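You operate a simulated robot arm through the tools that you are given. There is no shell and no other tool.

The job below is to be done with a simulated robot arm. You get a single attempt, and the scene is never put back.

Task
Plug in the small screen and step it to herbs.
Fine: stool socket off first, on again once the plug is in.

Only the result counts: the job must be done as asked and must still hold three seconds after the hand-in. Knocking over, shifting, dropping, spilling or breaking anything else fails it.

Robot
A 7-joint arm with a two-finger parallel gripper, fixed in place. Base frame: the origin is on the floor under the middle of its stand, x ahead of it, y to its left, z up. Units: cm, degrees, N and s.
It reaches about 124.7 cm from its shoulder. Its first joint turns from -132.0 to 132.0 degrees. Payload 3.91 kg.
The TCP is the grasp point between the finger pads, 3 cm short of the fingertips. In the tool frame z runs along the fingers and y along their closing line. The gripper opens to 11 cm. The fingers are 2 cm wide and 1 cm thick; the gripper's body (4.8 by 11.2 cm) begins 5.5 cm behind the TCP.
Orientation is told as [roll, pitch, yaw] about the base's x, y, z axes, in that order, counted from this pose: with the fingers straight down and closing along the base's y, the tool's x points along the base's -x, its y along +y and its z along -z.

Tools
- The arm moves only by the tool apply_moves. Its argument "motion" is a list of rows, each a list of 7 numbers: the shift along the base's x, y, z in mm, then the turn, a rotation vector about the base's x, y, z in degrees, then the opening, from 0 (shut) to 1 (fully open). In form: [[dx, dy, dz, wx, wy, wz, hand], ...]. A call has 1 to 20 rows; each row shifts and turns the commanded pose from where the row before left it. Rows are played at 5 a second. More than 5 cm and 8.6 degrees between two rows, or a gripper value outside its range, and nothing of the call is played. A pose out of reach is approached as far as the arm can. The call stops where the force on the tool passes 40 N (or 10 N more than at its start, if that is more) or the arm is blocked; 0.2 s more then pass. The fingers move at their own pace (about 10.8 cm/s each) and stop on an object; they squeeze with about 42 N. The grip force told is the motor's: it shows also when the fingers shut on nothing. Time passes only in rows, and 0.2 s behind the last, so rows that do not move let the fingers close. The reply holds the time, the measured pose of the TCP, the force on the tool along the base axes, the opening and the grip force, in the units named above and with some noise, with the torque about the TCP (base axes, N m) and any sound that the robot's microphone picked up.
- Cameras (640 x 400 px; columns grow to the right, rows downward): "scene" is fixed at [5, 50.02, 145.61]; the picture's right is [-0.34, -0.94, 0.00], its down [-0.74, 0.27, -0.61] and it looks along [0.58, -0.21, -0.79] (base axes); focal length 343 px, centre (320, 200). "wrist" rides on the gripper at [7.2, 1.7, -10.3] in the tool frame; the picture's right is [-0.23, 0.97, 0.00], its down [-0.76, -0.18, -0.62] and it looks along [-0.61, -0.14, 0.78] (tool axes); focal length 222 px, centre (320, 200). There is no depth. A picture from a camera that has moved, and an enlarged one, comes with that camera's place and axes in the base frame and with its lens.
- get_image(camera): a new picture of that camera. The clock stands still meanwhile.
- inspect(camera, box): a new picture of the part [left, top, right, bottom] of that camera's present view, enlarged. The clock stands still meanwhile.
- hand_in(): hands the job in; it is judged then, once.

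Nothing tells you positions but the pictures and the camera data. Unless the task says otherwise, let go and move clear before handing in.

The tools are called by a JSON object that holds its "fn" and its "kwargs". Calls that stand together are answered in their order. apply_moves: Moves the arm, as the interface text tells. Its arguments: {"type":"object","properties":{"motion":{"type":"array","items":{"type":"array","items":{"type":"number"}}}},"required":["motion"]} The other tools are called the same way: get_image (camera) takes a picture; inspect (camera, box) takes an enlarged picture of a part of a camera's view; hand_in () hands the job in.

At the start:

```text
time_s: 0.0
tcp_pos: [41.1, 29.46, 101.18]
tcp_rot: [0.0, -0.1, 0.0]
ft_force: [-0.4, 1.1, -0.1]
torque: [-0.01, -0.02, 0.02]
gripper_width: 11.0
grasp_force: 0.0
```

scene: 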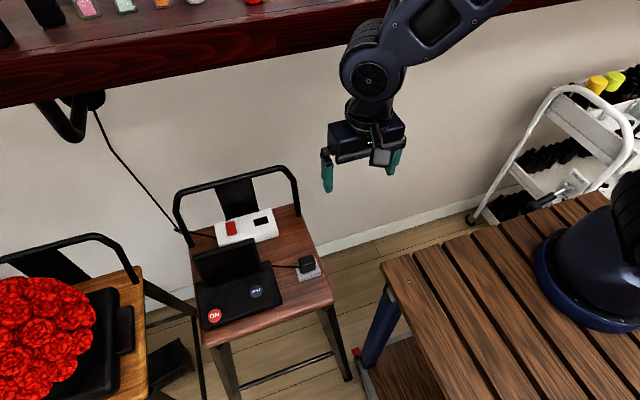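
wrist: 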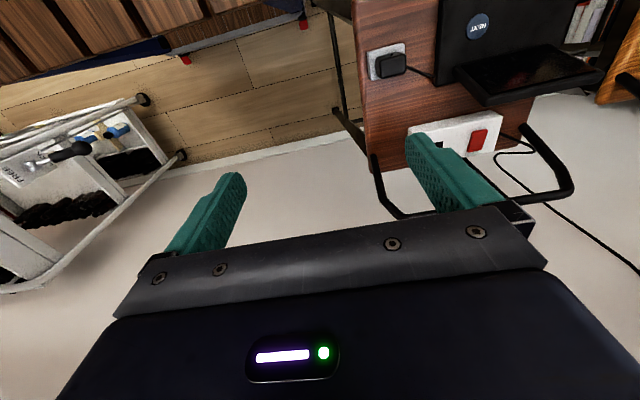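

I see a stool with a small screen (buttons ON and NEXT), a white socket block with a red switch, and a black plug on a pad. I'll look closer at each before moving.

{"fn": "inspect", "kwargs": {"camera": "scene", "box": [160, 160, 360, 340]}}

{"fn": "inspect", "kwargs": {"camera": "wrist", "box": [340, 0, 640, 190]}}

{"fn": "inspect", "kwargs": {"camera": "scene", "box": [205, 200, 285, 250]}}

{"fn": "inspect", "kwargs": {"camera": "scene", "box": [270, 240, 340, 290]}}

```text
2.22 times, centred on (260, 250) of scene
camera zoom: at [5.0, 50.02, 145.61], right [-0.34, -0.94, 0.0], down [-0.74, 0.27, -0.61], along [0.58, -0.21, -0.79], focal length 763 px, centre (453, 89)
```

zoom: 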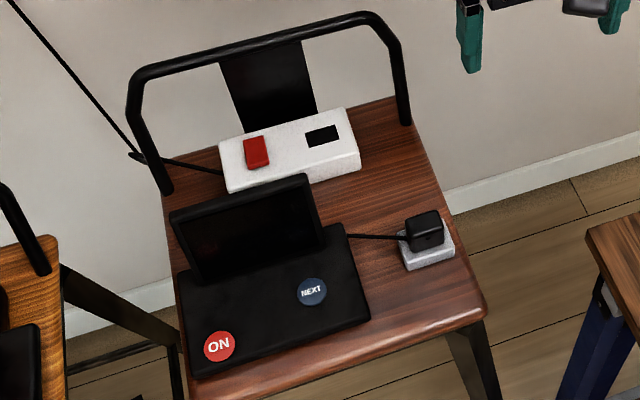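

```text
2.11 times, centred on (490, 95) of wrist
camera zoom: at [33.88, 31.23, 111.41], right [0.23, 0.97, 0.0], down [0.76, -0.18, 0.62], along [0.61, -0.14, -0.78], focal length 468 px, centre (-38, 421)
```

zoom: 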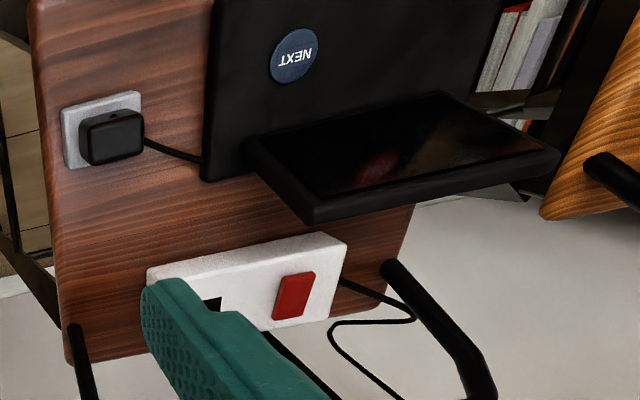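

```text
8.00 times, centred on (245, 225) of scene
camera zoom: at [5.0, 50.02, 145.61], right [-0.34, -0.94, 0.0], down [-0.74, 0.27, -0.61], along [0.58, -0.21, -0.79], focal length 2746 px, centre (920, 0)
```

zoom: 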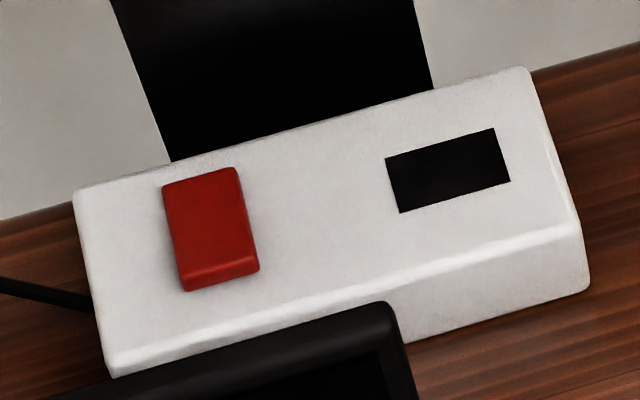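

```text
8.00 times, centred on (305, 265) of scene
camera zoom: at [5.0, 50.02, 145.61], right [-0.34, -0.94, 0.0], down [-0.74, 0.27, -0.61], along [0.58, -0.21, -0.79], focal length 2746 px, centre (440, -320)
```

zoom: 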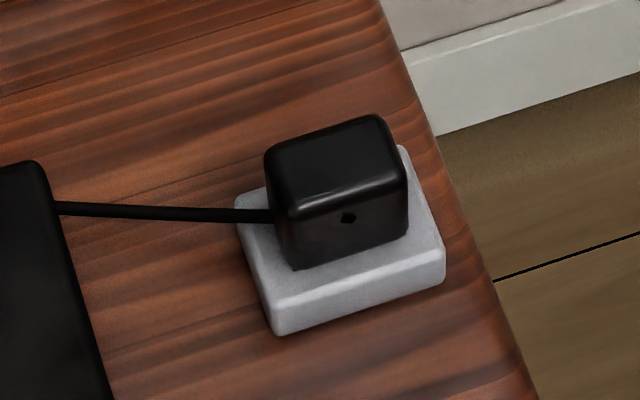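

The stool is roughly square to the base: the plug is near (41, 40, 76), the slot near (56, 47, 74) and the switch near (56, 54, 75). I'll move the wrist camera over for better views before touching anything.

{"fn": "apply_moves", "kwargs": {"motion": [[-15, 40, 0, 0, 0, 0, 1], [-15, 40, 0, 0, 0, 0, 1], [-15, 40, 0, 0, 0, 0, 1], [0, 30, 0, 0, 0, 0, 1], [0, 0, 0, 0, 0, 0, 1]]}}

{"fn": "get_image", "kwargs": {"camera": "wrist"}}

{"fn": "get_image", "kwargs": {"camera": "scene"}}

```text
time_s: 1.2
tcp_pos: [36.51, 44.4, 101.53]
tcp_rot: [0.1, 0.1, 0.1]
ft_force: [-0.6, 0.4, 0.4]
torque: [0.05, 0.0, 0.02]
gripper_width: 11.0
grasp_force: 0.0
```

```text
taken
camera wrist: at [29.41, 46.19, 111.57], right [0.23, 0.97, 0.0], down [0.76, -0.18, 0.62], along [0.61, -0.14, -0.78], focal length 222 px, centre (320, 200)
```

wrist: 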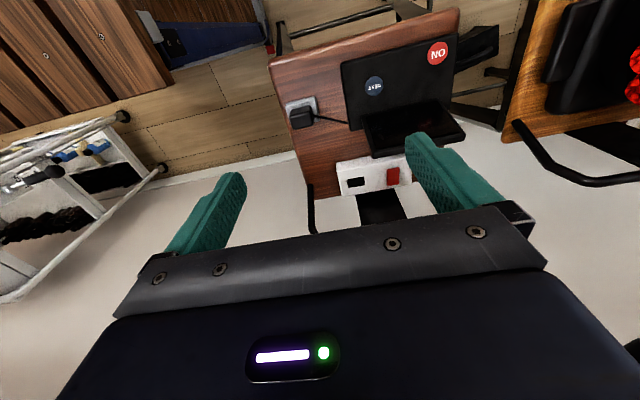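

```text
taken
```

scene: 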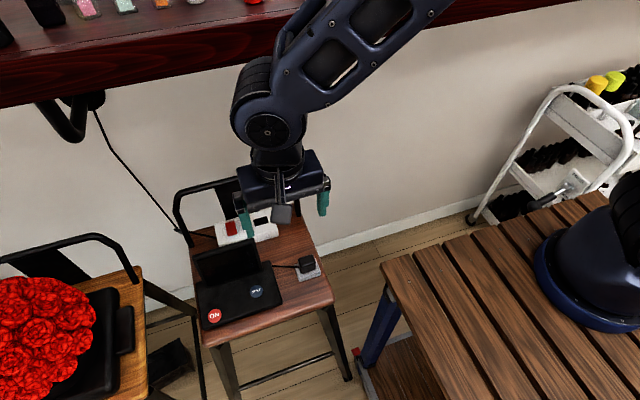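

The stool is now well framed by the wrist camera. I'll enlarge the block, plug and screen.

{"fn": "inspect", "kwargs": {"camera": "wrist", "box": [270, 0, 510, 150]}}

{"fn": "inspect", "kwargs": {"camera": "wrist", "box": [300, 140, 428, 220]}}

{"fn": "inspect", "kwargs": {"camera": "wrist", "box": [270, 85, 350, 135]}}

```text
2.67 times, centred on (390, 75) of wrist
camera zoom: at [29.41, 46.19, 111.57], right [0.23, 0.97, 0.0], down [0.76, -0.18, 0.62], along [0.61, -0.14, -0.78], focal length 592 px, centre (133, 533)
```

zoom: 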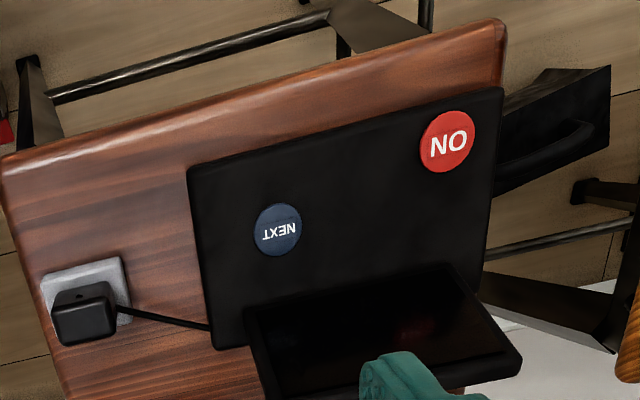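

```text
5.00 times, centred on (364, 180) of wrist
camera zoom: at [29.41, 46.19, 111.57], right [0.23, 0.97, 0.0], down [0.76, -0.18, 0.62], along [0.61, -0.14, -0.78], focal length 1111 px, centre (100, 300)
```

zoom: 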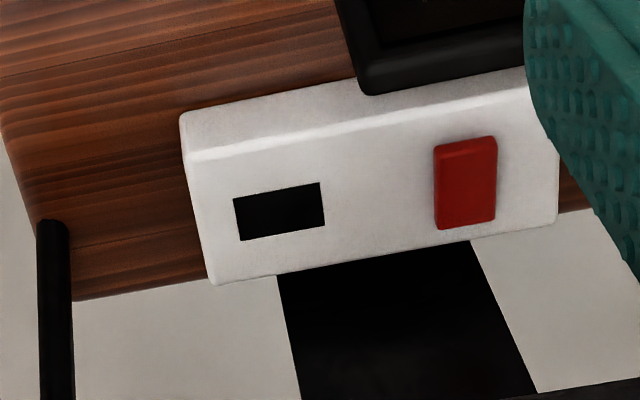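

```text
8.00 times, centred on (310, 110) of wrist
camera zoom: at [29.41, 46.19, 111.57], right [0.23, 0.97, 0.0], down [0.76, -0.18, 0.62], along [0.61, -0.14, -0.78], focal length 1777 px, centre (400, 920)
```

zoom: 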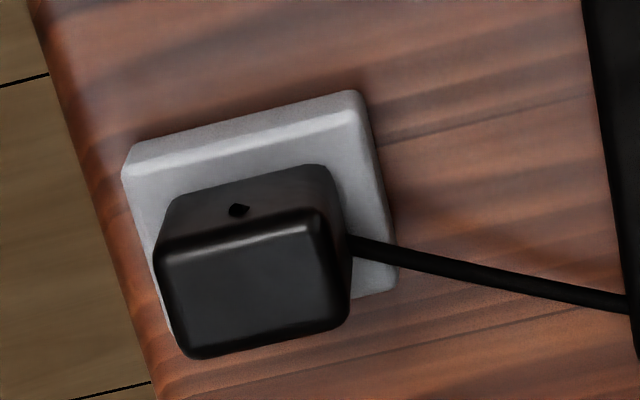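

The screen lid tops out near z 82, and the block sits behind it. I'll lower to the right side for a second viewpoint with a better baseline.

{"fn": "apply_moves", "kwargs": {"motion": [[0, -40, -20, 0, 0, 0, 1], [0, -40, -20, 0, 0, 0, 1], [10, -40, -20, 0, 0, 0, 1], [20, -20, -20, 0, 0, 0, 1], [20, 0, -10, 0, 0, 0, 1], [0, 0, 0, 0, 0, 0, 1]]}}

{"fn": "get_image", "kwargs": {"camera": "wrist"}}

{"fn": "get_image", "kwargs": {"camera": "scene"}}

```text
time_s: 2.6
tcp_pos: [41.51, 30.53, 92.09]
tcp_rot: [0.1, 0.0, 0.0]
ft_force: [0.0, 0.3, -0.3]
torque: [-0.01, -0.04, 0.0]
gripper_width: 10.99
grasp_force: 0.0
```

```text
taken
camera wrist: at [34.44, 32.33, 102.32], right [0.23, 0.97, 0.0], down [0.76, -0.18, 0.62], along [0.61, -0.14, -0.78], focal length 222 px, centre (320, 200)
```

wrist: 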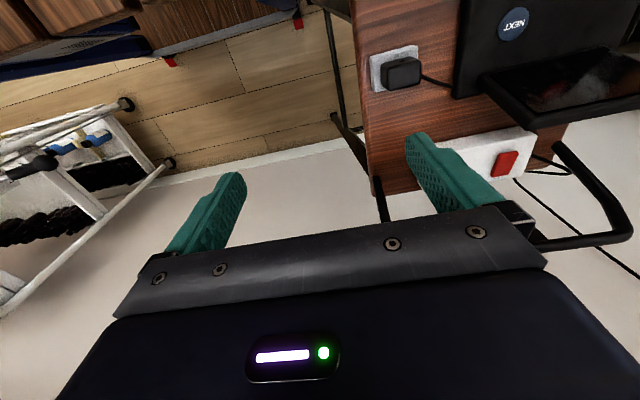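

```text
taken
```

scene: 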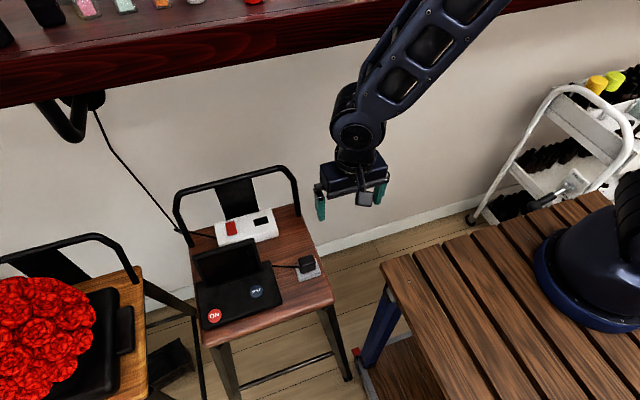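

{"fn": "inspect", "kwargs": {"camera": "wrist", "box": [345, 20, 473, 100]}}

{"fn": "inspect", "kwargs": {"camera": "wrist", "box": [430, 110, 558, 190]}}

{"fn": "inspect", "kwargs": {"camera": "wrist", "box": [480, 0, 640, 100]}}

{"fn": "inspect", "kwargs": {"camera": "scene", "box": [160, 150, 320, 250]}}

{"fn": "inspect", "kwargs": {"camera": "scene", "box": [180, 230, 308, 330]}}

```text
5.00 times, centred on (409, 60) of wrist
camera zoom: at [34.44, 32.33, 102.32], right [0.23, 0.97, 0.0], down [0.76, -0.18, 0.62], along [0.61, -0.14, -0.78], focal length 1111 px, centre (-125, 900)
```

zoom: 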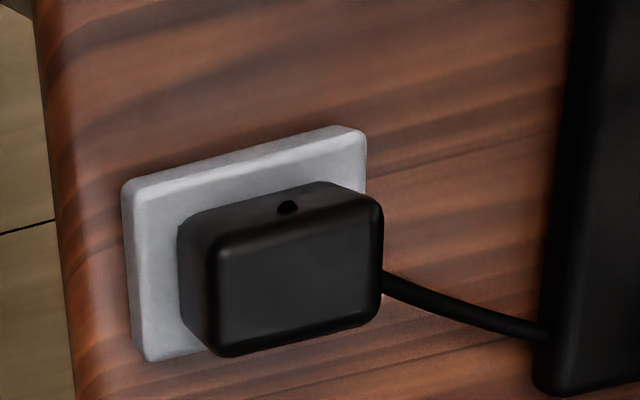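

```text
5.00 times, centred on (494, 150) of wrist
camera zoom: at [34.44, 32.33, 102.32], right [0.23, 0.97, 0.0], down [0.76, -0.18, 0.62], along [0.61, -0.14, -0.78], focal length 1111 px, centre (-550, 450)
```

zoom: 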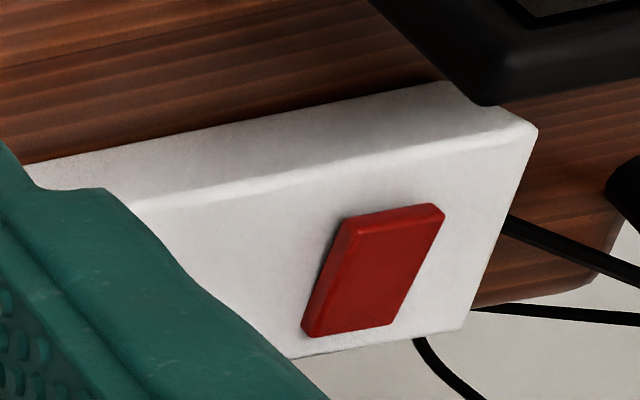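

```text
4.00 times, centred on (560, 50) of wrist
camera zoom: at [34.44, 32.33, 102.32], right [0.23, 0.97, 0.0], down [0.76, -0.18, 0.62], along [0.61, -0.14, -0.78], focal length 888 px, centre (-640, 800)
```

zoom: 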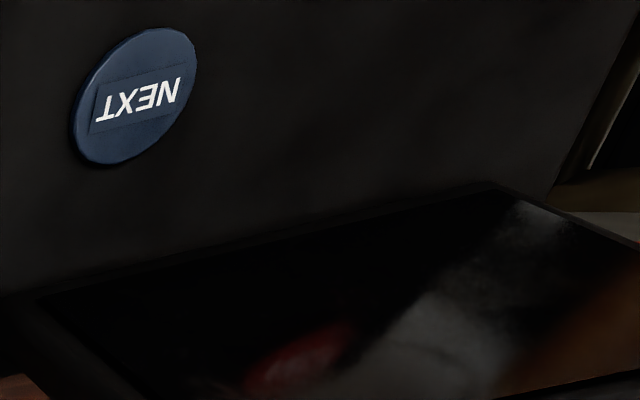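

```text
4.00 times, centred on (240, 200) of scene
camera zoom: at [5.0, 50.02, 145.61], right [-0.34, -0.94, 0.0], down [-0.74, 0.27, -0.61], along [0.58, -0.21, -0.79], focal length 1373 px, centre (640, 200)
```

zoom: 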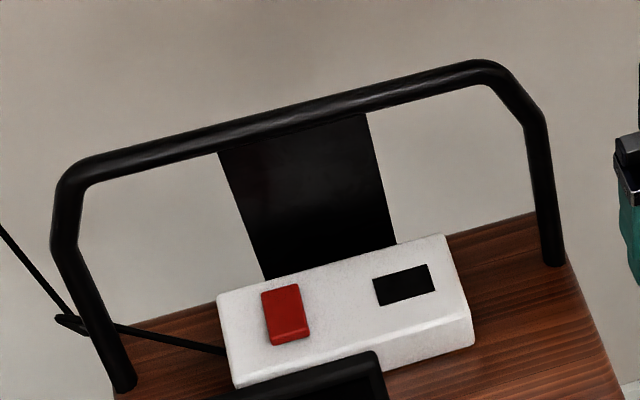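

```text
4.00 times, centred on (244, 280) of scene
camera zoom: at [5.0, 50.02, 145.61], right [-0.34, -0.94, 0.0], down [-0.74, 0.27, -0.61], along [0.58, -0.21, -0.79], focal length 1373 px, centre (624, -120)
```

zoom: 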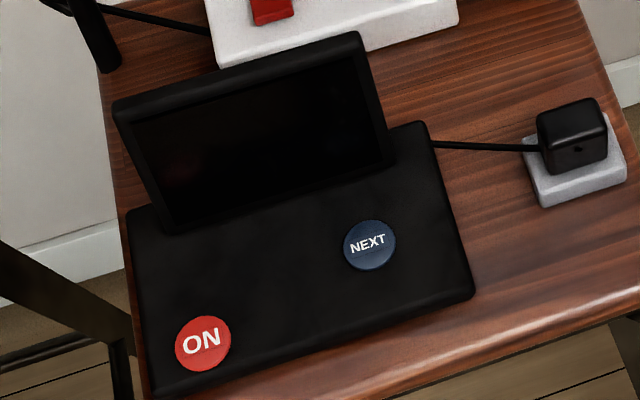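

Triangulated: the plug top is near (40.8, 40.0, 76), the block top near z 74.7, the slot near (55.8, 47.3) and the red rocker near (56, 54.6). I need to know which end of the rocker is raised, so I'll enlarge it and the plug first.

{"fn": "inspect", "kwargs": {"camera": "wrist", "box": [485, 145, 525, 170]}}

{"fn": "inspect", "kwargs": {"camera": "scene", "box": [218, 215, 250, 240]}}

{"fn": "inspect", "kwargs": {"camera": "scene", "box": [248, 208, 280, 228]}}

{"fn": "inspect", "kwargs": {"camera": "scene", "box": [0, 0, 320, 110]}}

```text
16.00 times, centred on (505, 158) of wrist
camera zoom: at [34.44, 32.33, 102.32], right [0.23, 0.97, 0.0], down [0.76, -0.18, 0.62], along [0.61, -0.14, -0.78], focal length 3554 px, centre (-2640, 880)
```

zoom: 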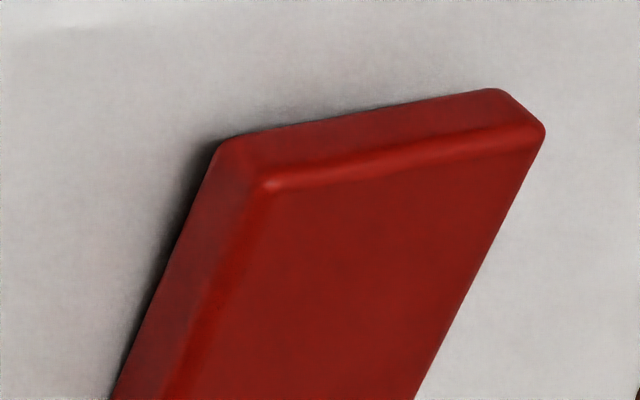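

```text
16.00 times, centred on (234, 228) of scene
camera zoom: at [5.0, 50.02, 145.61], right [-0.34, -0.94, 0.0], down [-0.74, 0.27, -0.61], along [0.58, -0.21, -0.79], focal length 5492 px, centre (1696, -240)
```

zoom: 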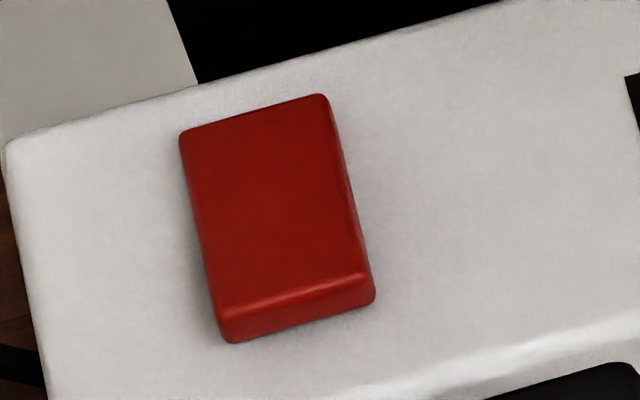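

```text
16.00 times, centred on (264, 218) of scene
camera zoom: at [5.0, 50.02, 145.61], right [-0.34, -0.94, 0.0], down [-0.74, 0.27, -0.61], along [0.58, -0.21, -0.79], focal length 5492 px, centre (1216, -88)
```

zoom: 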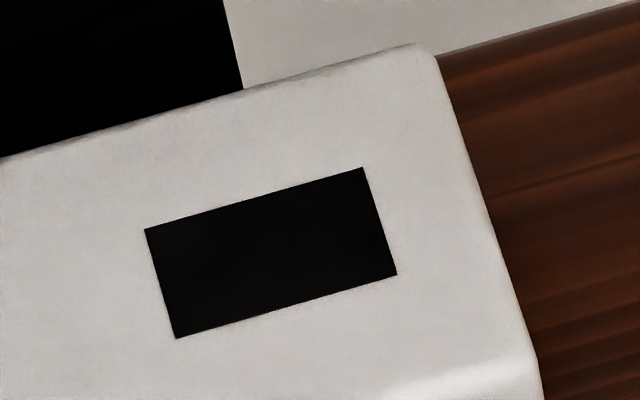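

```text
2.00 times, centred on (160, 55) of scene
camera zoom: at [5.0, 50.02, 145.61], right [-0.34, -0.94, 0.0], down [-0.74, 0.27, -0.61], along [0.58, -0.21, -0.79], focal length 686 px, centre (640, 490)
```

zoom: 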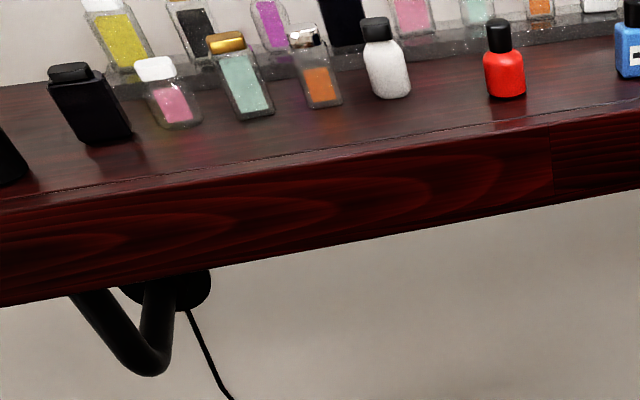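

The rocker's near end looks slightly proud, but I can't be sure of it. I also need to know how close the overhead shelf is, so I'll tilt the wrist camera up here, in free space, and look.

{"fn": "apply_moves", "kwargs": {"motion": [[-20, 0, 10, 0, -8, 0, 1], [-20, 0, 10, 0, -8, 0, 1], [-20, 0, 10, 0, -8, 0, 1], [0, 0, 0, 0, -8, 0, 1], [0, 0, 0, 0, -8, 0, 1], [0, 0, 0, 0, 0, 0, 1]]}}

{"fn": "get_image", "kwargs": {"camera": "wrist"}}

{"fn": "get_image", "kwargs": {"camera": "scene"}}

```text
time_s: 4.0
tcp_pos: [35.62, 30.46, 94.91]
tcp_rot: [0.0, -40.1, 0.1]
ft_force: [-0.9, 0.6, -0.6]
torque: [-0.02, 0.0, 0.04]
gripper_width: 10.99
grasp_force: 0.0
```

```text
taken
camera wrist: at [23.46, 32.21, 98.24], right [0.17, 0.97, 0.15], down [0.18, -0.18, 0.97], along [0.97, -0.14, -0.21], focal length 222 px, centre (320, 200)
```

wrist: 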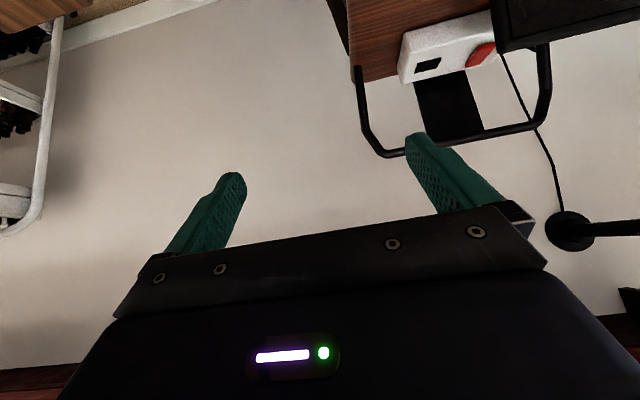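

```text
taken
```

scene: 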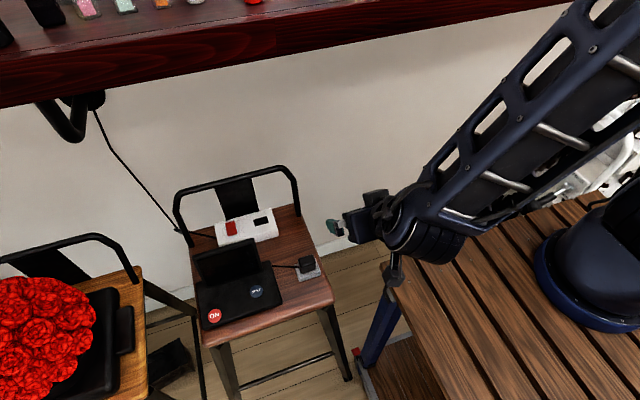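

The shelf underside shows at the bottom corners of the tilted view. I'll enlarge those parts and the rocker.

{"fn": "inspect", "kwargs": {"camera": "wrist", "box": [0, 350, 80, 400]}}

{"fn": "inspect", "kwargs": {"camera": "wrist", "box": [560, 270, 640, 400]}}

{"fn": "inspect", "kwargs": {"camera": "wrist", "box": [390, 10, 518, 90]}}

{"fn": "inspect", "kwargs": {"camera": "wrist", "box": [340, 0, 580, 160]}}

```text
8.00 times, centred on (40, 375) of wrist
camera zoom: at [23.46, 32.21, 98.24], right [0.17, 0.97, 0.15], down [0.18, -0.18, 0.97], along [0.97, -0.14, -0.21], focal length 1777 px, centre (2560, -1200)
```

zoom: 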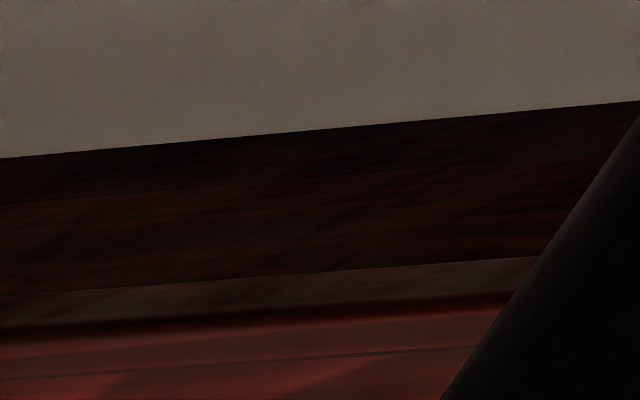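

```text
3.08 times, centred on (600, 335) of wrist
camera zoom: at [23.46, 32.21, 98.24], right [0.17, 0.97, 0.15], down [0.18, -0.18, 0.97], along [0.97, -0.14, -0.21], focal length 684 px, centre (-542, -215)
```

zoom: 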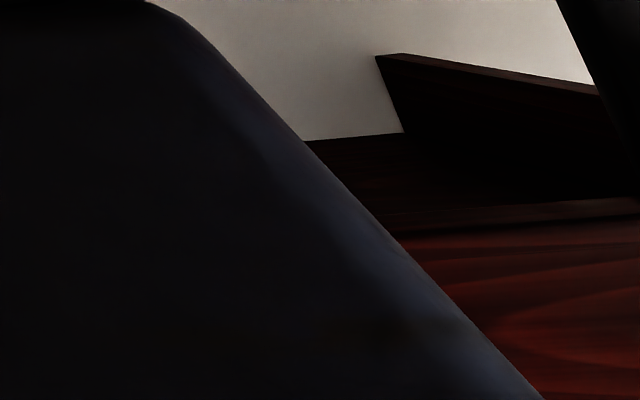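

```text
5.00 times, centred on (454, 50) of wrist
camera zoom: at [23.46, 32.21, 98.24], right [0.17, 0.97, 0.15], down [0.18, -0.18, 0.97], along [0.97, -0.14, -0.21], focal length 1111 px, centre (-350, 950)
```

zoom: 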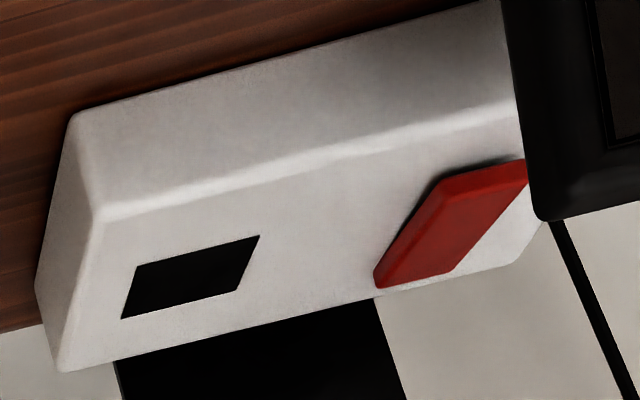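

```text
2.50 times, centred on (460, 80) of wrist
camera zoom: at [23.46, 32.21, 98.24], right [0.17, 0.97, 0.15], down [0.18, -0.18, 0.97], along [0.97, -0.14, -0.21], focal length 555 px, centre (-30, 500)
```

zoom: 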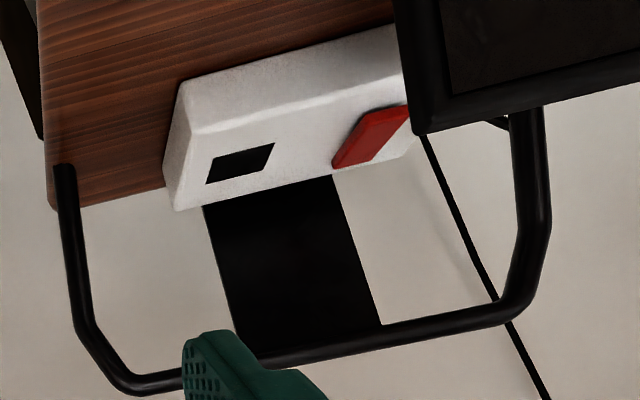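

The rocker's near (-x) end looks raised, so pressing that end should switch it off. The shelf's front edge is near x 59, z 114, and the arm will clear it with the tool upright. I'll straighten the tool, shut the fingers and hover over the switch.

{"fn": "apply_moves", "kwargs": {"motion": [[23.9, 30.2, -4, 0, 8, 0, 0], [23.9, 30.2, -4, 0, 8, 0, 0], [23.9, 30.2, -4, 0, 8, 0, 0], [23.9, 30.2, -4, 0, 8, 0, 0], [23.9, 30.2, -4, 0, 8, 0, 0], [23.9, 30.2, -4, 0, 0, 0, 0], [23.9, 30.2, -4, 0, 0, 0, 0], [23.9, 30.2, -4, 0, 0, 0, 0], [0, 0, 0, 0, 0, 0, 0]]}}

{"fn": "get_image", "kwargs": {"camera": "scene"}}

{"fn": "get_image", "kwargs": {"camera": "wrist"}}

```text
time_s: 6.0
tcp_pos: [54.23, 54.87, 91.77]
tcp_rot: [-0.2, 0.1, 0.4]
ft_force: [-0.6, 0.6, 0.4]
torque: [-0.03, 0.01, -0.03]
gripper_width: 0.01
grasp_force: 38.1
```

```text
taken
```

scene: 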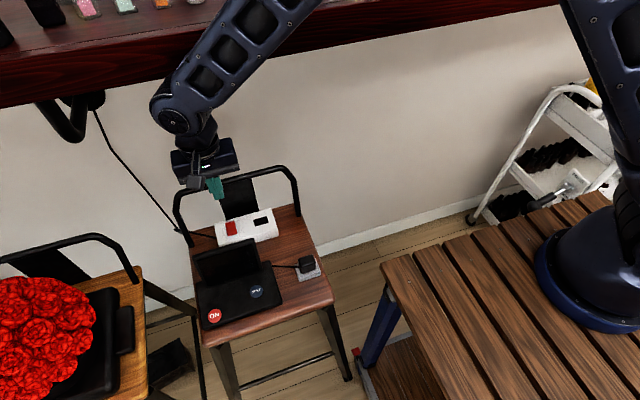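

```text
taken
camera wrist: at [46.99, 56.52, 102.07], right [0.22, 0.98, 0.0], down [0.76, -0.17, 0.62], along [0.61, -0.14, -0.78], focal length 222 px, centre (320, 200)
```

wrist: 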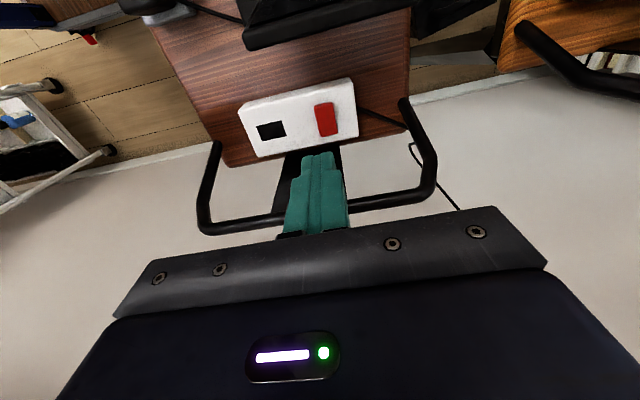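

The hand is above the block with the fingers closed. I'll zoom in on both views to line up the fingertip with the rocker's near end.

{"fn": "inspect", "kwargs": {"camera": "wrist", "box": [230, 70, 390, 170]}}

{"fn": "inspect", "kwargs": {"camera": "scene", "box": [160, 130, 320, 250]}}

```text
4.00 times, centred on (310, 120) of wrist
camera zoom: at [46.99, 56.52, 102.07], right [0.22, 0.98, 0.0], down [0.76, -0.17, 0.62], along [0.61, -0.14, -0.78], focal length 888 px, centre (360, 520)
```

zoom: 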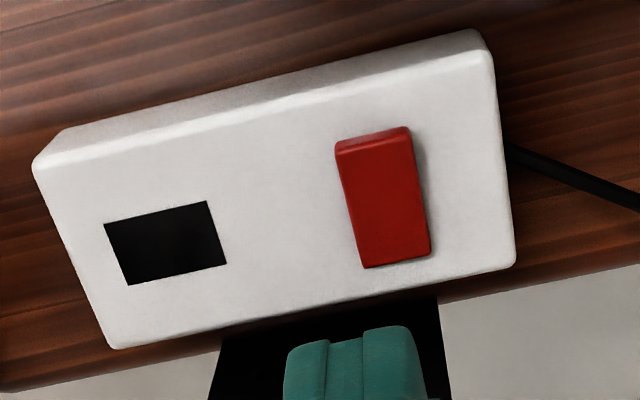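

```text
3.33 times, centred on (240, 190) of scene
camera zoom: at [5.0, 50.02, 145.61], right [-0.34, -0.94, 0.0], down [-0.74, 0.27, -0.61], along [0.58, -0.21, -0.79], focal length 1144 px, centre (587, 233)
```

zoom: 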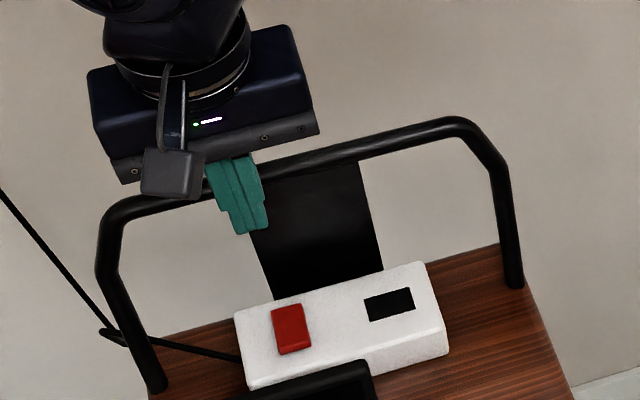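

Alignment in y looks good. I'll lower to just above the rocker and check again.

{"fn": "apply_moves", "kwargs": {"motion": [[0, 0, -30, 0, 0, 0, 0], [0, 0, -30, 0, 0, 0, 0], [0, 0, -40, 0, 0, 0, 0], [0, 0, 0, 0, 0, 0, 0], [0, 0, 0, 0, 0, 0, 0]]}}

{"fn": "inspect", "kwargs": {"camera": "wrist", "box": [230, 70, 390, 170]}}

{"fn": "inspect", "kwargs": {"camera": "scene", "box": [180, 150, 308, 250]}}

```text
time_s: 7.2
tcp_pos: [54.73, 54.59, 82.02]
tcp_rot: [0.0, 0.0, 0.1]
ft_force: [0.3, 0.0, -0.3]
torque: [0.04, 0.03, 0.02]
gripper_width: 0.01
grasp_force: 37.5
```

```text
4.00 times, centred on (310, 120) of wrist
camera zoom: at [47.46, 56.33, 92.26], right [0.23, 0.97, 0.0], down [0.76, -0.18, 0.62], along [0.61, -0.14, -0.78], focal length 888 px, centre (360, 520)
```

zoom: 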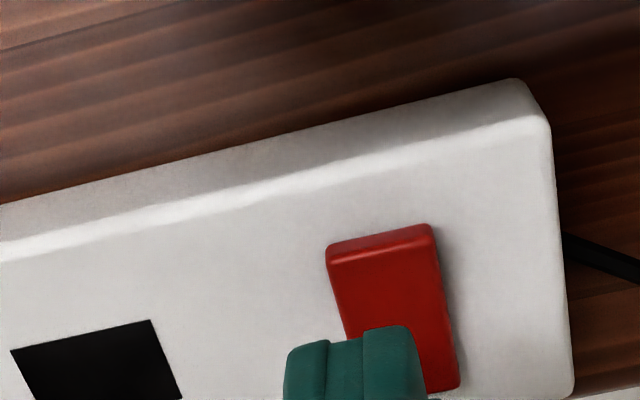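

```text
4.00 times, centred on (244, 200) of scene
camera zoom: at [5.0, 50.02, 145.61], right [-0.34, -0.94, 0.0], down [-0.74, 0.27, -0.61], along [0.58, -0.21, -0.79], focal length 1373 px, centre (624, 200)
```

zoom: 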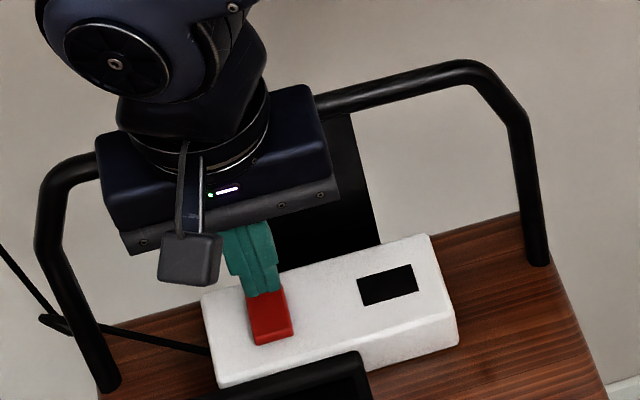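

The fingertip is over the rocker's near end; I'll shift it slightly left (+y) and press down in small steps, watching the force and listening for a click.

{"fn": "apply_moves", "kwargs": {"motion": [[-2, 4, -10, 0, 0, 0, 0], [0, 0, -8, 0, 0, 0, 0], [0, 0, -4, 0, 0, 0, 0], [0, 0, -2, 0, 0, 0, 0], [0, 0, -2, 0, 0, 0, 0], [0, 0, -2, 0, 0, 0, 0], [0, 0, 0, 0, 0, 0, 0]]}}

{"fn": "inspect", "kwargs": {"camera": "wrist", "box": [260, 100, 420, 200]}}

{"fn": "inspect", "kwargs": {"camera": "scene", "box": [200, 180, 280, 250]}}

```text
time_s: 8.8
tcp_pos: [54.63, 55.1, 79.17]
tcp_rot: [0.0, 0.0, 0.0]
ft_force: [0.3, -0.2, -0.1]
torque: [0.04, 0.04, -0.01]
gripper_width: 0.01
grasp_force: 37.7
```

```text
4.00 times, centred on (340, 150) of wrist
camera zoom: at [47.33, 56.83, 89.38], right [0.23, 0.97, 0.0], down [0.76, -0.18, 0.62], along [0.61, -0.14, -0.78], focal length 888 px, centre (240, 400)
```

zoom: 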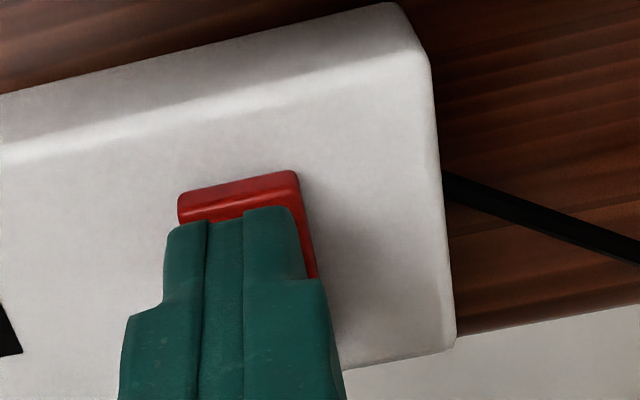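

```text
5.71 times, centred on (240, 215) of scene
camera zoom: at [5.0, 50.02, 145.61], right [-0.34, -0.94, 0.0], down [-0.74, 0.27, -0.61], along [0.58, -0.21, -0.79], focal length 1961 px, centre (777, 114)
```

zoom: 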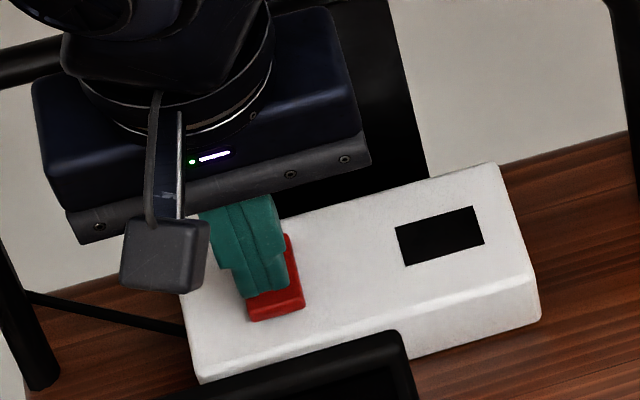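

There's no contact yet at a tip height of about 76.2, and the alignment is good. I'll continue down in 1.5–2 mm steps.

{"fn": "apply_moves", "kwargs": {"motion": [[0, 0, -2, 0, 0, 0, 0], [0, 0, -2, 0, 0, 0, 0], [0, 0, -2, 0, 0, 0, 0], [0, 0, 0, 0, 0, 0, 0]]}}

```text
time_s: 9.8
tcp_pos: [54.41, 55.28, 78.57]
tcp_rot: [0.1, 0.0, 0.0]
ft_force: [-0.5, 0.2, 0.0]
torque: [0.02, 0.05, -0.01]
gripper_width: 0.0
grasp_force: 37.6
```

{"fn": "apply_moves", "kwargs": {"motion": [[0, 0, -2, 0, 0, 0, 0], [0, 0, -2, 0, 0, 0, 0], [0, 0, 0, 0, 0, 0, 0]]}}

{"fn": "inspect", "kwargs": {"camera": "wrist", "box": [260, 100, 420, 200]}}

{"fn": "inspect", "kwargs": {"camera": "scene", "box": [200, 180, 280, 250]}}

```text
time_s: 10.6
tcp_pos: [54.55, 55.24, 78.14]
tcp_rot: [0.0, 0.0, 0.0]
ft_force: [0.0, 0.6, 1.2]
torque: [0.02, 0.0, -0.02]
gripper_width: 0.0
grasp_force: 37.7
```

```text
4.00 times, centred on (340, 150) of wrist
camera zoom: at [47.32, 56.89, 88.4], right [0.23, 0.97, 0.0], down [0.76, -0.18, 0.62], along [0.61, -0.14, -0.78], focal length 888 px, centre (240, 400)
```

zoom: 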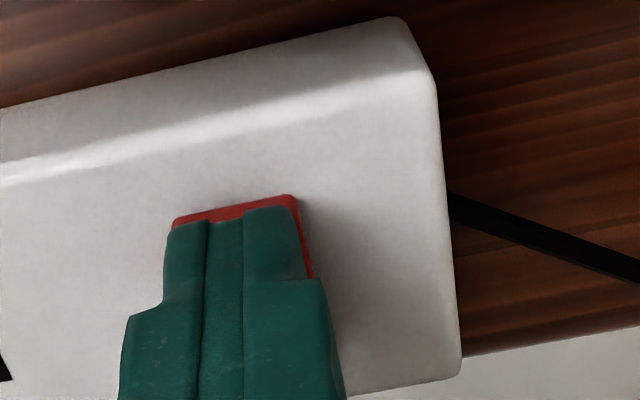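

```text
5.71 times, centred on (240, 215) of scene
camera zoom: at [5.0, 50.02, 145.61], right [-0.34, -0.94, 0.0], down [-0.74, 0.27, -0.61], along [0.58, -0.21, -0.79], focal length 1961 px, centre (777, 114)
```

zoom: 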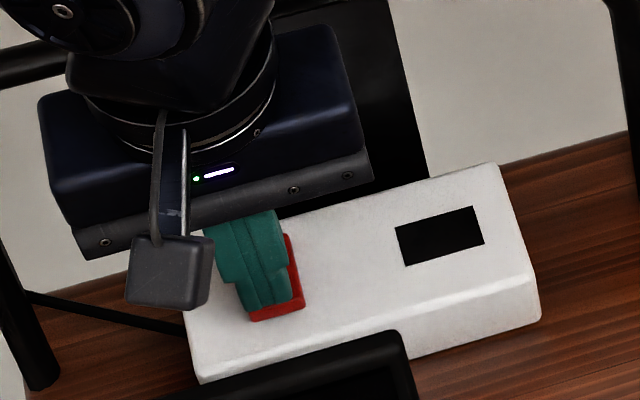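

Light contact has started (about 1 N). I'll press on gently.

{"fn": "apply_moves", "kwargs": {"motion": [[0, 0, -1.5, 0, 0, 0, 0], [0, 0, -1.5, 0, 0, 0, 0], [0, 0, 0, 0, 0, 0, 0]]}}

```text
time_s: 11.4
tcp_pos: [54.43, 55.01, 77.94]
tcp_rot: [-0.1, 0.0, 0.0]
ft_force: [0.1, -0.4, -0.2]
torque: [0.01, 0.02, 0.01]
gripper_width: 0.0
grasp_force: 37.7
```

{"fn": "apply_moves", "kwargs": {"motion": [[0, 0, -1.5, 0, 0, 0, 0], [0, 0, -1.5, 0, 0, 0, 0], [0, 0, 0, 0, 0, 0, 0]]}}

{"fn": "inspect", "kwargs": {"camera": "wrist", "box": [260, 100, 420, 200]}}

{"fn": "inspect", "kwargs": {"camera": "scene", "box": [200, 180, 280, 250]}}

```text
time_s: 12.2
tcp_pos: [54.51, 55.1, 77.58]
tcp_rot: [0.0, 0.0, 0.0]
ft_force: [-0.4, 0.1, 0.0]
torque: [-0.02, 0.0, -0.04]
gripper_width: 0.0
grasp_force: 37.7
```

```text
4.00 times, centred on (340, 150) of wrist
camera zoom: at [47.26, 56.84, 87.74], right [0.23, 0.97, 0.0], down [0.76, -0.18, 0.62], along [0.61, -0.14, -0.78], focal length 888 px, centre (240, 400)
```

zoom: 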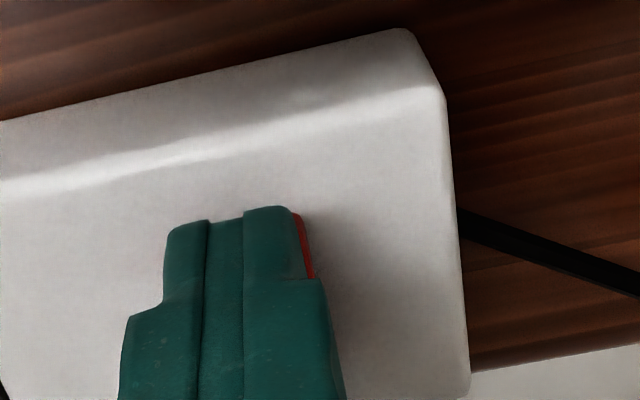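

```text
5.71 times, centred on (240, 215) of scene
camera zoom: at [5.0, 50.02, 145.61], right [-0.34, -0.94, 0.0], down [-0.74, 0.27, -0.61], along [0.58, -0.21, -0.79], focal length 1961 px, centre (777, 114)
```

zoom: 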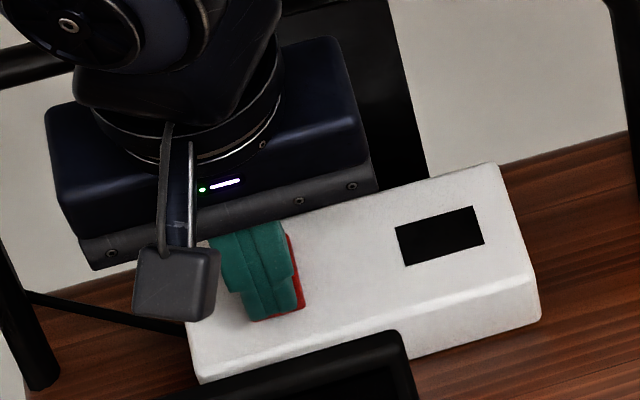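

Still no load with the tip at about 74.6, so the block top is a little lower than I estimated. I'll nudge +x 3 mm and keep going down slowly.

{"fn": "apply_moves", "kwargs": {"motion": [[3, -1, 0, 0, 0, 0, 0], [0, 0, -1.5, 0, 0, 0, 0], [0, 0, -1.5, 0, 0, 0, 0], [0, 0, 0, 0, 0, 0, 0]]}}

```text
time_s: 13.2
tcp_pos: [54.82, 55.03, 77.26]
tcp_rot: [0.0, 0.0, 0.0]
ft_force: [0.1, 0.0, 0.3]
torque: [0.02, 0.01, -0.03]
gripper_width: 0.02
grasp_force: 37.9
```

{"fn": "apply_moves", "kwargs": {"motion": [[0, 0, -1.5, 0, 0, 0, 0], [0, 0, -1.5, 0, 0, 0, 0], [0, 0, 0, 0, 0, 0, 0]]}}

{"fn": "inspect", "kwargs": {"camera": "wrist", "box": [260, 100, 420, 200]}}

{"fn": "inspect", "kwargs": {"camera": "scene", "box": [200, 180, 280, 250]}}

```text
time_s: 14.0
tcp_pos: [54.76, 55.01, 77.03]
tcp_rot: [-0.1, 0.0, 0.0]
ft_force: [-0.1, 0.1, -0.3]
torque: [0.01, 0.0, 0.0]
gripper_width: 0.0
grasp_force: 38.2
```

```text
4.00 times, centred on (340, 150) of wrist
camera zoom: at [47.65, 56.7, 87.18], right [0.23, 0.97, 0.0], down [0.76, -0.18, 0.62], along [0.61, -0.14, -0.78], focal length 888 px, centre (240, 400)
```

zoom: 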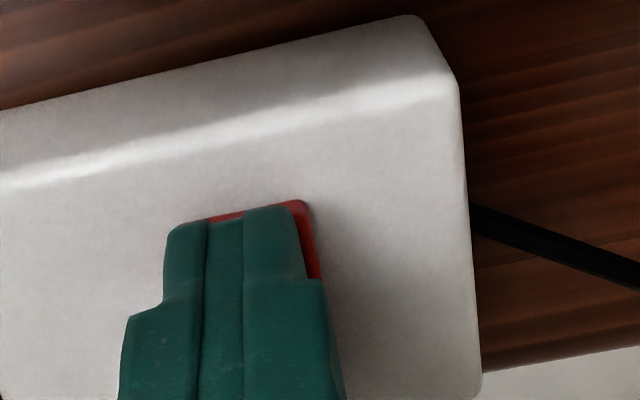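

```text
5.71 times, centred on (240, 215) of scene
camera zoom: at [5.0, 50.02, 145.61], right [-0.34, -0.94, 0.0], down [-0.74, 0.27, -0.61], along [0.58, -0.21, -0.79], focal length 1961 px, centre (777, 114)
```

zoom: 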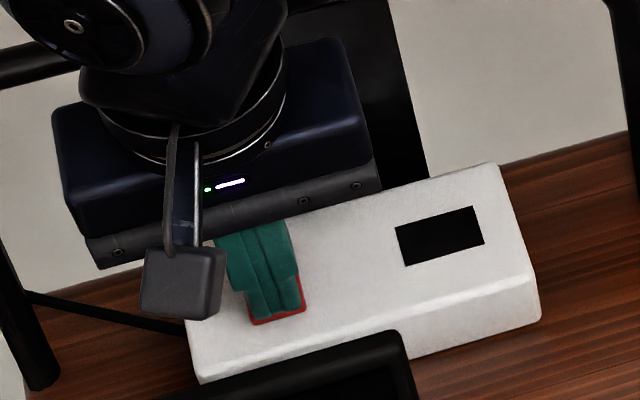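

The fingers are centred on the rocker's near end but not touching yet. I'll continue in small steps.

{"fn": "apply_moves", "kwargs": {"motion": [[0, 2, -1.5, 0, 0, 0, 0], [0, 0, -1.5, 0, 0, 0, 0], [0, 0, 0, 0, 0, 0, 0]]}}

```text
time_s: 14.8
tcp_pos: [54.76, 55.14, 76.81]
tcp_rot: [0.0, -0.2, 0.0]
ft_force: [-0.3, -1.9, 16.2]
torque: [-0.06, -0.17, 0.02]
gripper_width: 0.01
grasp_force: 37.8
```

Contact now, at 16 N with the tip at about 73.8. I'll press 1 mm at a time.

{"fn": "apply_moves", "kwargs": {"motion": [[0, 0, -1, 0, 0, 0, 0], [0, 0, 0, 0, 0, 0, 0]]}}

{"fn": "inspect", "kwargs": {"camera": "wrist", "box": [260, 100, 420, 200]}}

{"fn": "inspect", "kwargs": {"camera": "scene", "box": [200, 180, 280, 250]}}

```text
time_s: 15.5
tcp_pos: [54.78, 55.26, 76.82]
tcp_rot: [0.1, -0.2, 0.0]
ft_force: [-3.1, -4.3, 10.3]
torque: [-0.08, -0.05, -0.1]
gripper_width: 0.0
grasp_force: 37.9
stopped in row 2: the force on the tool passed its limit at 41 N (the readings are from after the stop); the commanded pose is now the measured one
```

```text
4.00 times, centred on (340, 150) of wrist
camera zoom: at [47.6, 56.94, 87.01], right [0.23, 0.97, 0.0], down [0.76, -0.18, 0.62], along [0.61, -0.14, -0.78], focal length 888 px, centre (240, 400)
```

zoom: 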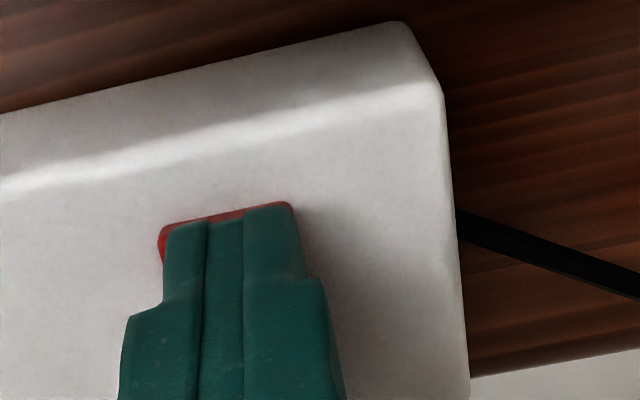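

```text
5.71 times, centred on (240, 215) of scene
camera zoom: at [5.0, 50.02, 145.61], right [-0.34, -0.94, 0.0], down [-0.74, 0.27, -0.61], along [0.58, -0.21, -0.79], focal length 1961 px, centre (777, 114)
```

zoom: 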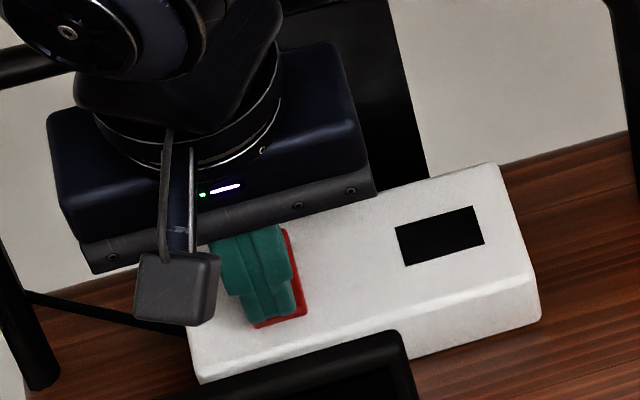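

It is stiff here, with 41 N and no click, so the near end may already be the low end. I'll lift off and look at the rocker from a low angle.

{"fn": "apply_moves", "kwargs": {"motion": [[0, 0, 20, 0, 0, 0, 0], [0, 0, 40, 0, 0, 0, 0], [0, 0, 40, 0, 0, 0, 0], [0, 0, 0, 0, 0, 0, 0]]}}

{"fn": "inspect", "kwargs": {"camera": "wrist", "box": [250, 70, 410, 170]}}

{"fn": "inspect", "kwargs": {"camera": "scene", "box": [218, 215, 250, 240]}}

```text
time_s: 16.5
tcp_pos: [54.72, 55.11, 86.77]
tcp_rot: [0.1, -0.2, 0.1]
ft_force: [0.4, -0.1, -0.1]
torque: [-0.01, -0.03, 0.03]
gripper_width: 0.0
grasp_force: 37.5
```

```text
4.00 times, centred on (330, 120) of wrist
camera zoom: at [47.41, 56.98, 97.02], right [0.23, 0.97, 0.0], down [0.76, -0.18, 0.62], along [0.61, -0.14, -0.78], focal length 888 px, centre (280, 520)
```

zoom: 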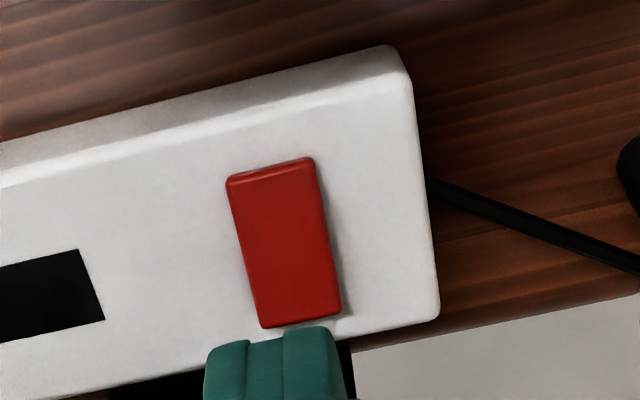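

```text
16.00 times, centred on (234, 228) of scene
camera zoom: at [5.0, 50.02, 145.61], right [-0.34, -0.94, 0.0], down [-0.74, 0.27, -0.61], along [0.58, -0.21, -0.79], focal length 5492 px, centre (1696, -240)
```

zoom: 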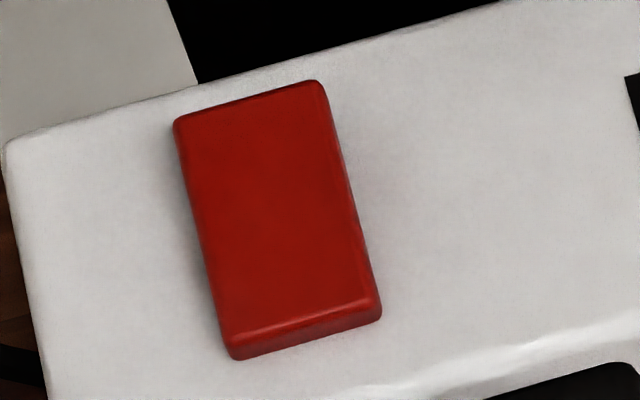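

The rocker did flip: its near end is now low and its far end is raised, so I take the socket as off. Touch also shows the block top nearer z 73.3. Next I'll rise, turn the hand 90° so the fingers close along x, and hover above the plug.

{"fn": "apply_moves", "kwargs": {"motion": [[0, 0, 35, 0, 0, 0, 0], [-12.5, -13.9, 0, 0, 0, 8, 0.45], [-12.5, -13.9, 0, 0, 0, 8, 0.45], [-12.5, -13.9, 0, 0, 0, 8, 0.45], [-12.5, -13.9, 0, 0, 0, 8, 0.45], [-12.5, -13.9, 0, 0, 0, 8, 0.45], [-12.5, -13.9, 0, 0, 0, 8, 0.45], [-12.5, -13.9, 0, 0, 0, 8, 0.45], [-12.5, -13.9, 0, 0, 0, 8, 0.45], [-12.5, -13.9, 0, 0, 0, 8, 0.45], [-12.5, -13.9, 0, 0, 0, 8, 0.45], [-10, -13.9, 0, 0, 0, 8, 0.45], [0, 0, 0, 0, 0, 2, 0.45], [0, 0, 0, 0, 0, 0, 0.45]]}}

{"fn": "get_image", "kwargs": {"camera": "wrist"}}

{"fn": "get_image", "kwargs": {"camera": "scene"}}

```text
time_s: 19.5
tcp_pos: [41.43, 39.98, 90.25]
tcp_rot: [0.1, -0.1, 90.2]
ft_force: [0.5, 0.2, -0.4]
torque: [-0.01, 0.05, -0.01]
gripper_width: 4.95
grasp_force: 0.0
```

```text
taken
camera wrist: at [39.69, 32.69, 100.45], right [-0.97, 0.23, 0.0], down [0.18, 0.76, 0.62], along [0.14, 0.61, -0.78], focal length 222 px, centre (320, 200)
```

wrist: 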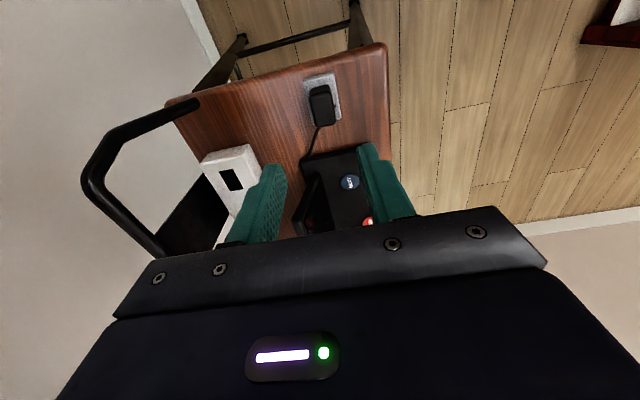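

```text
taken
```

scene: 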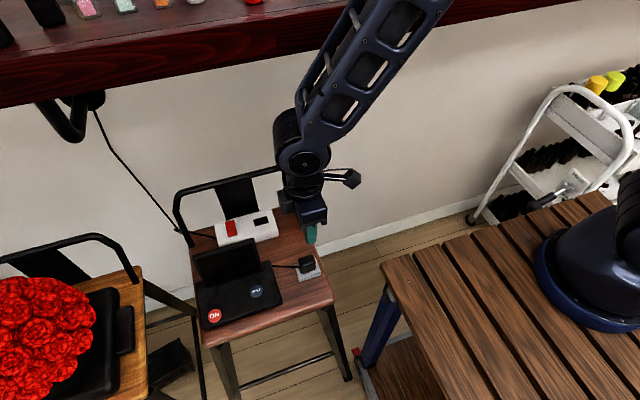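

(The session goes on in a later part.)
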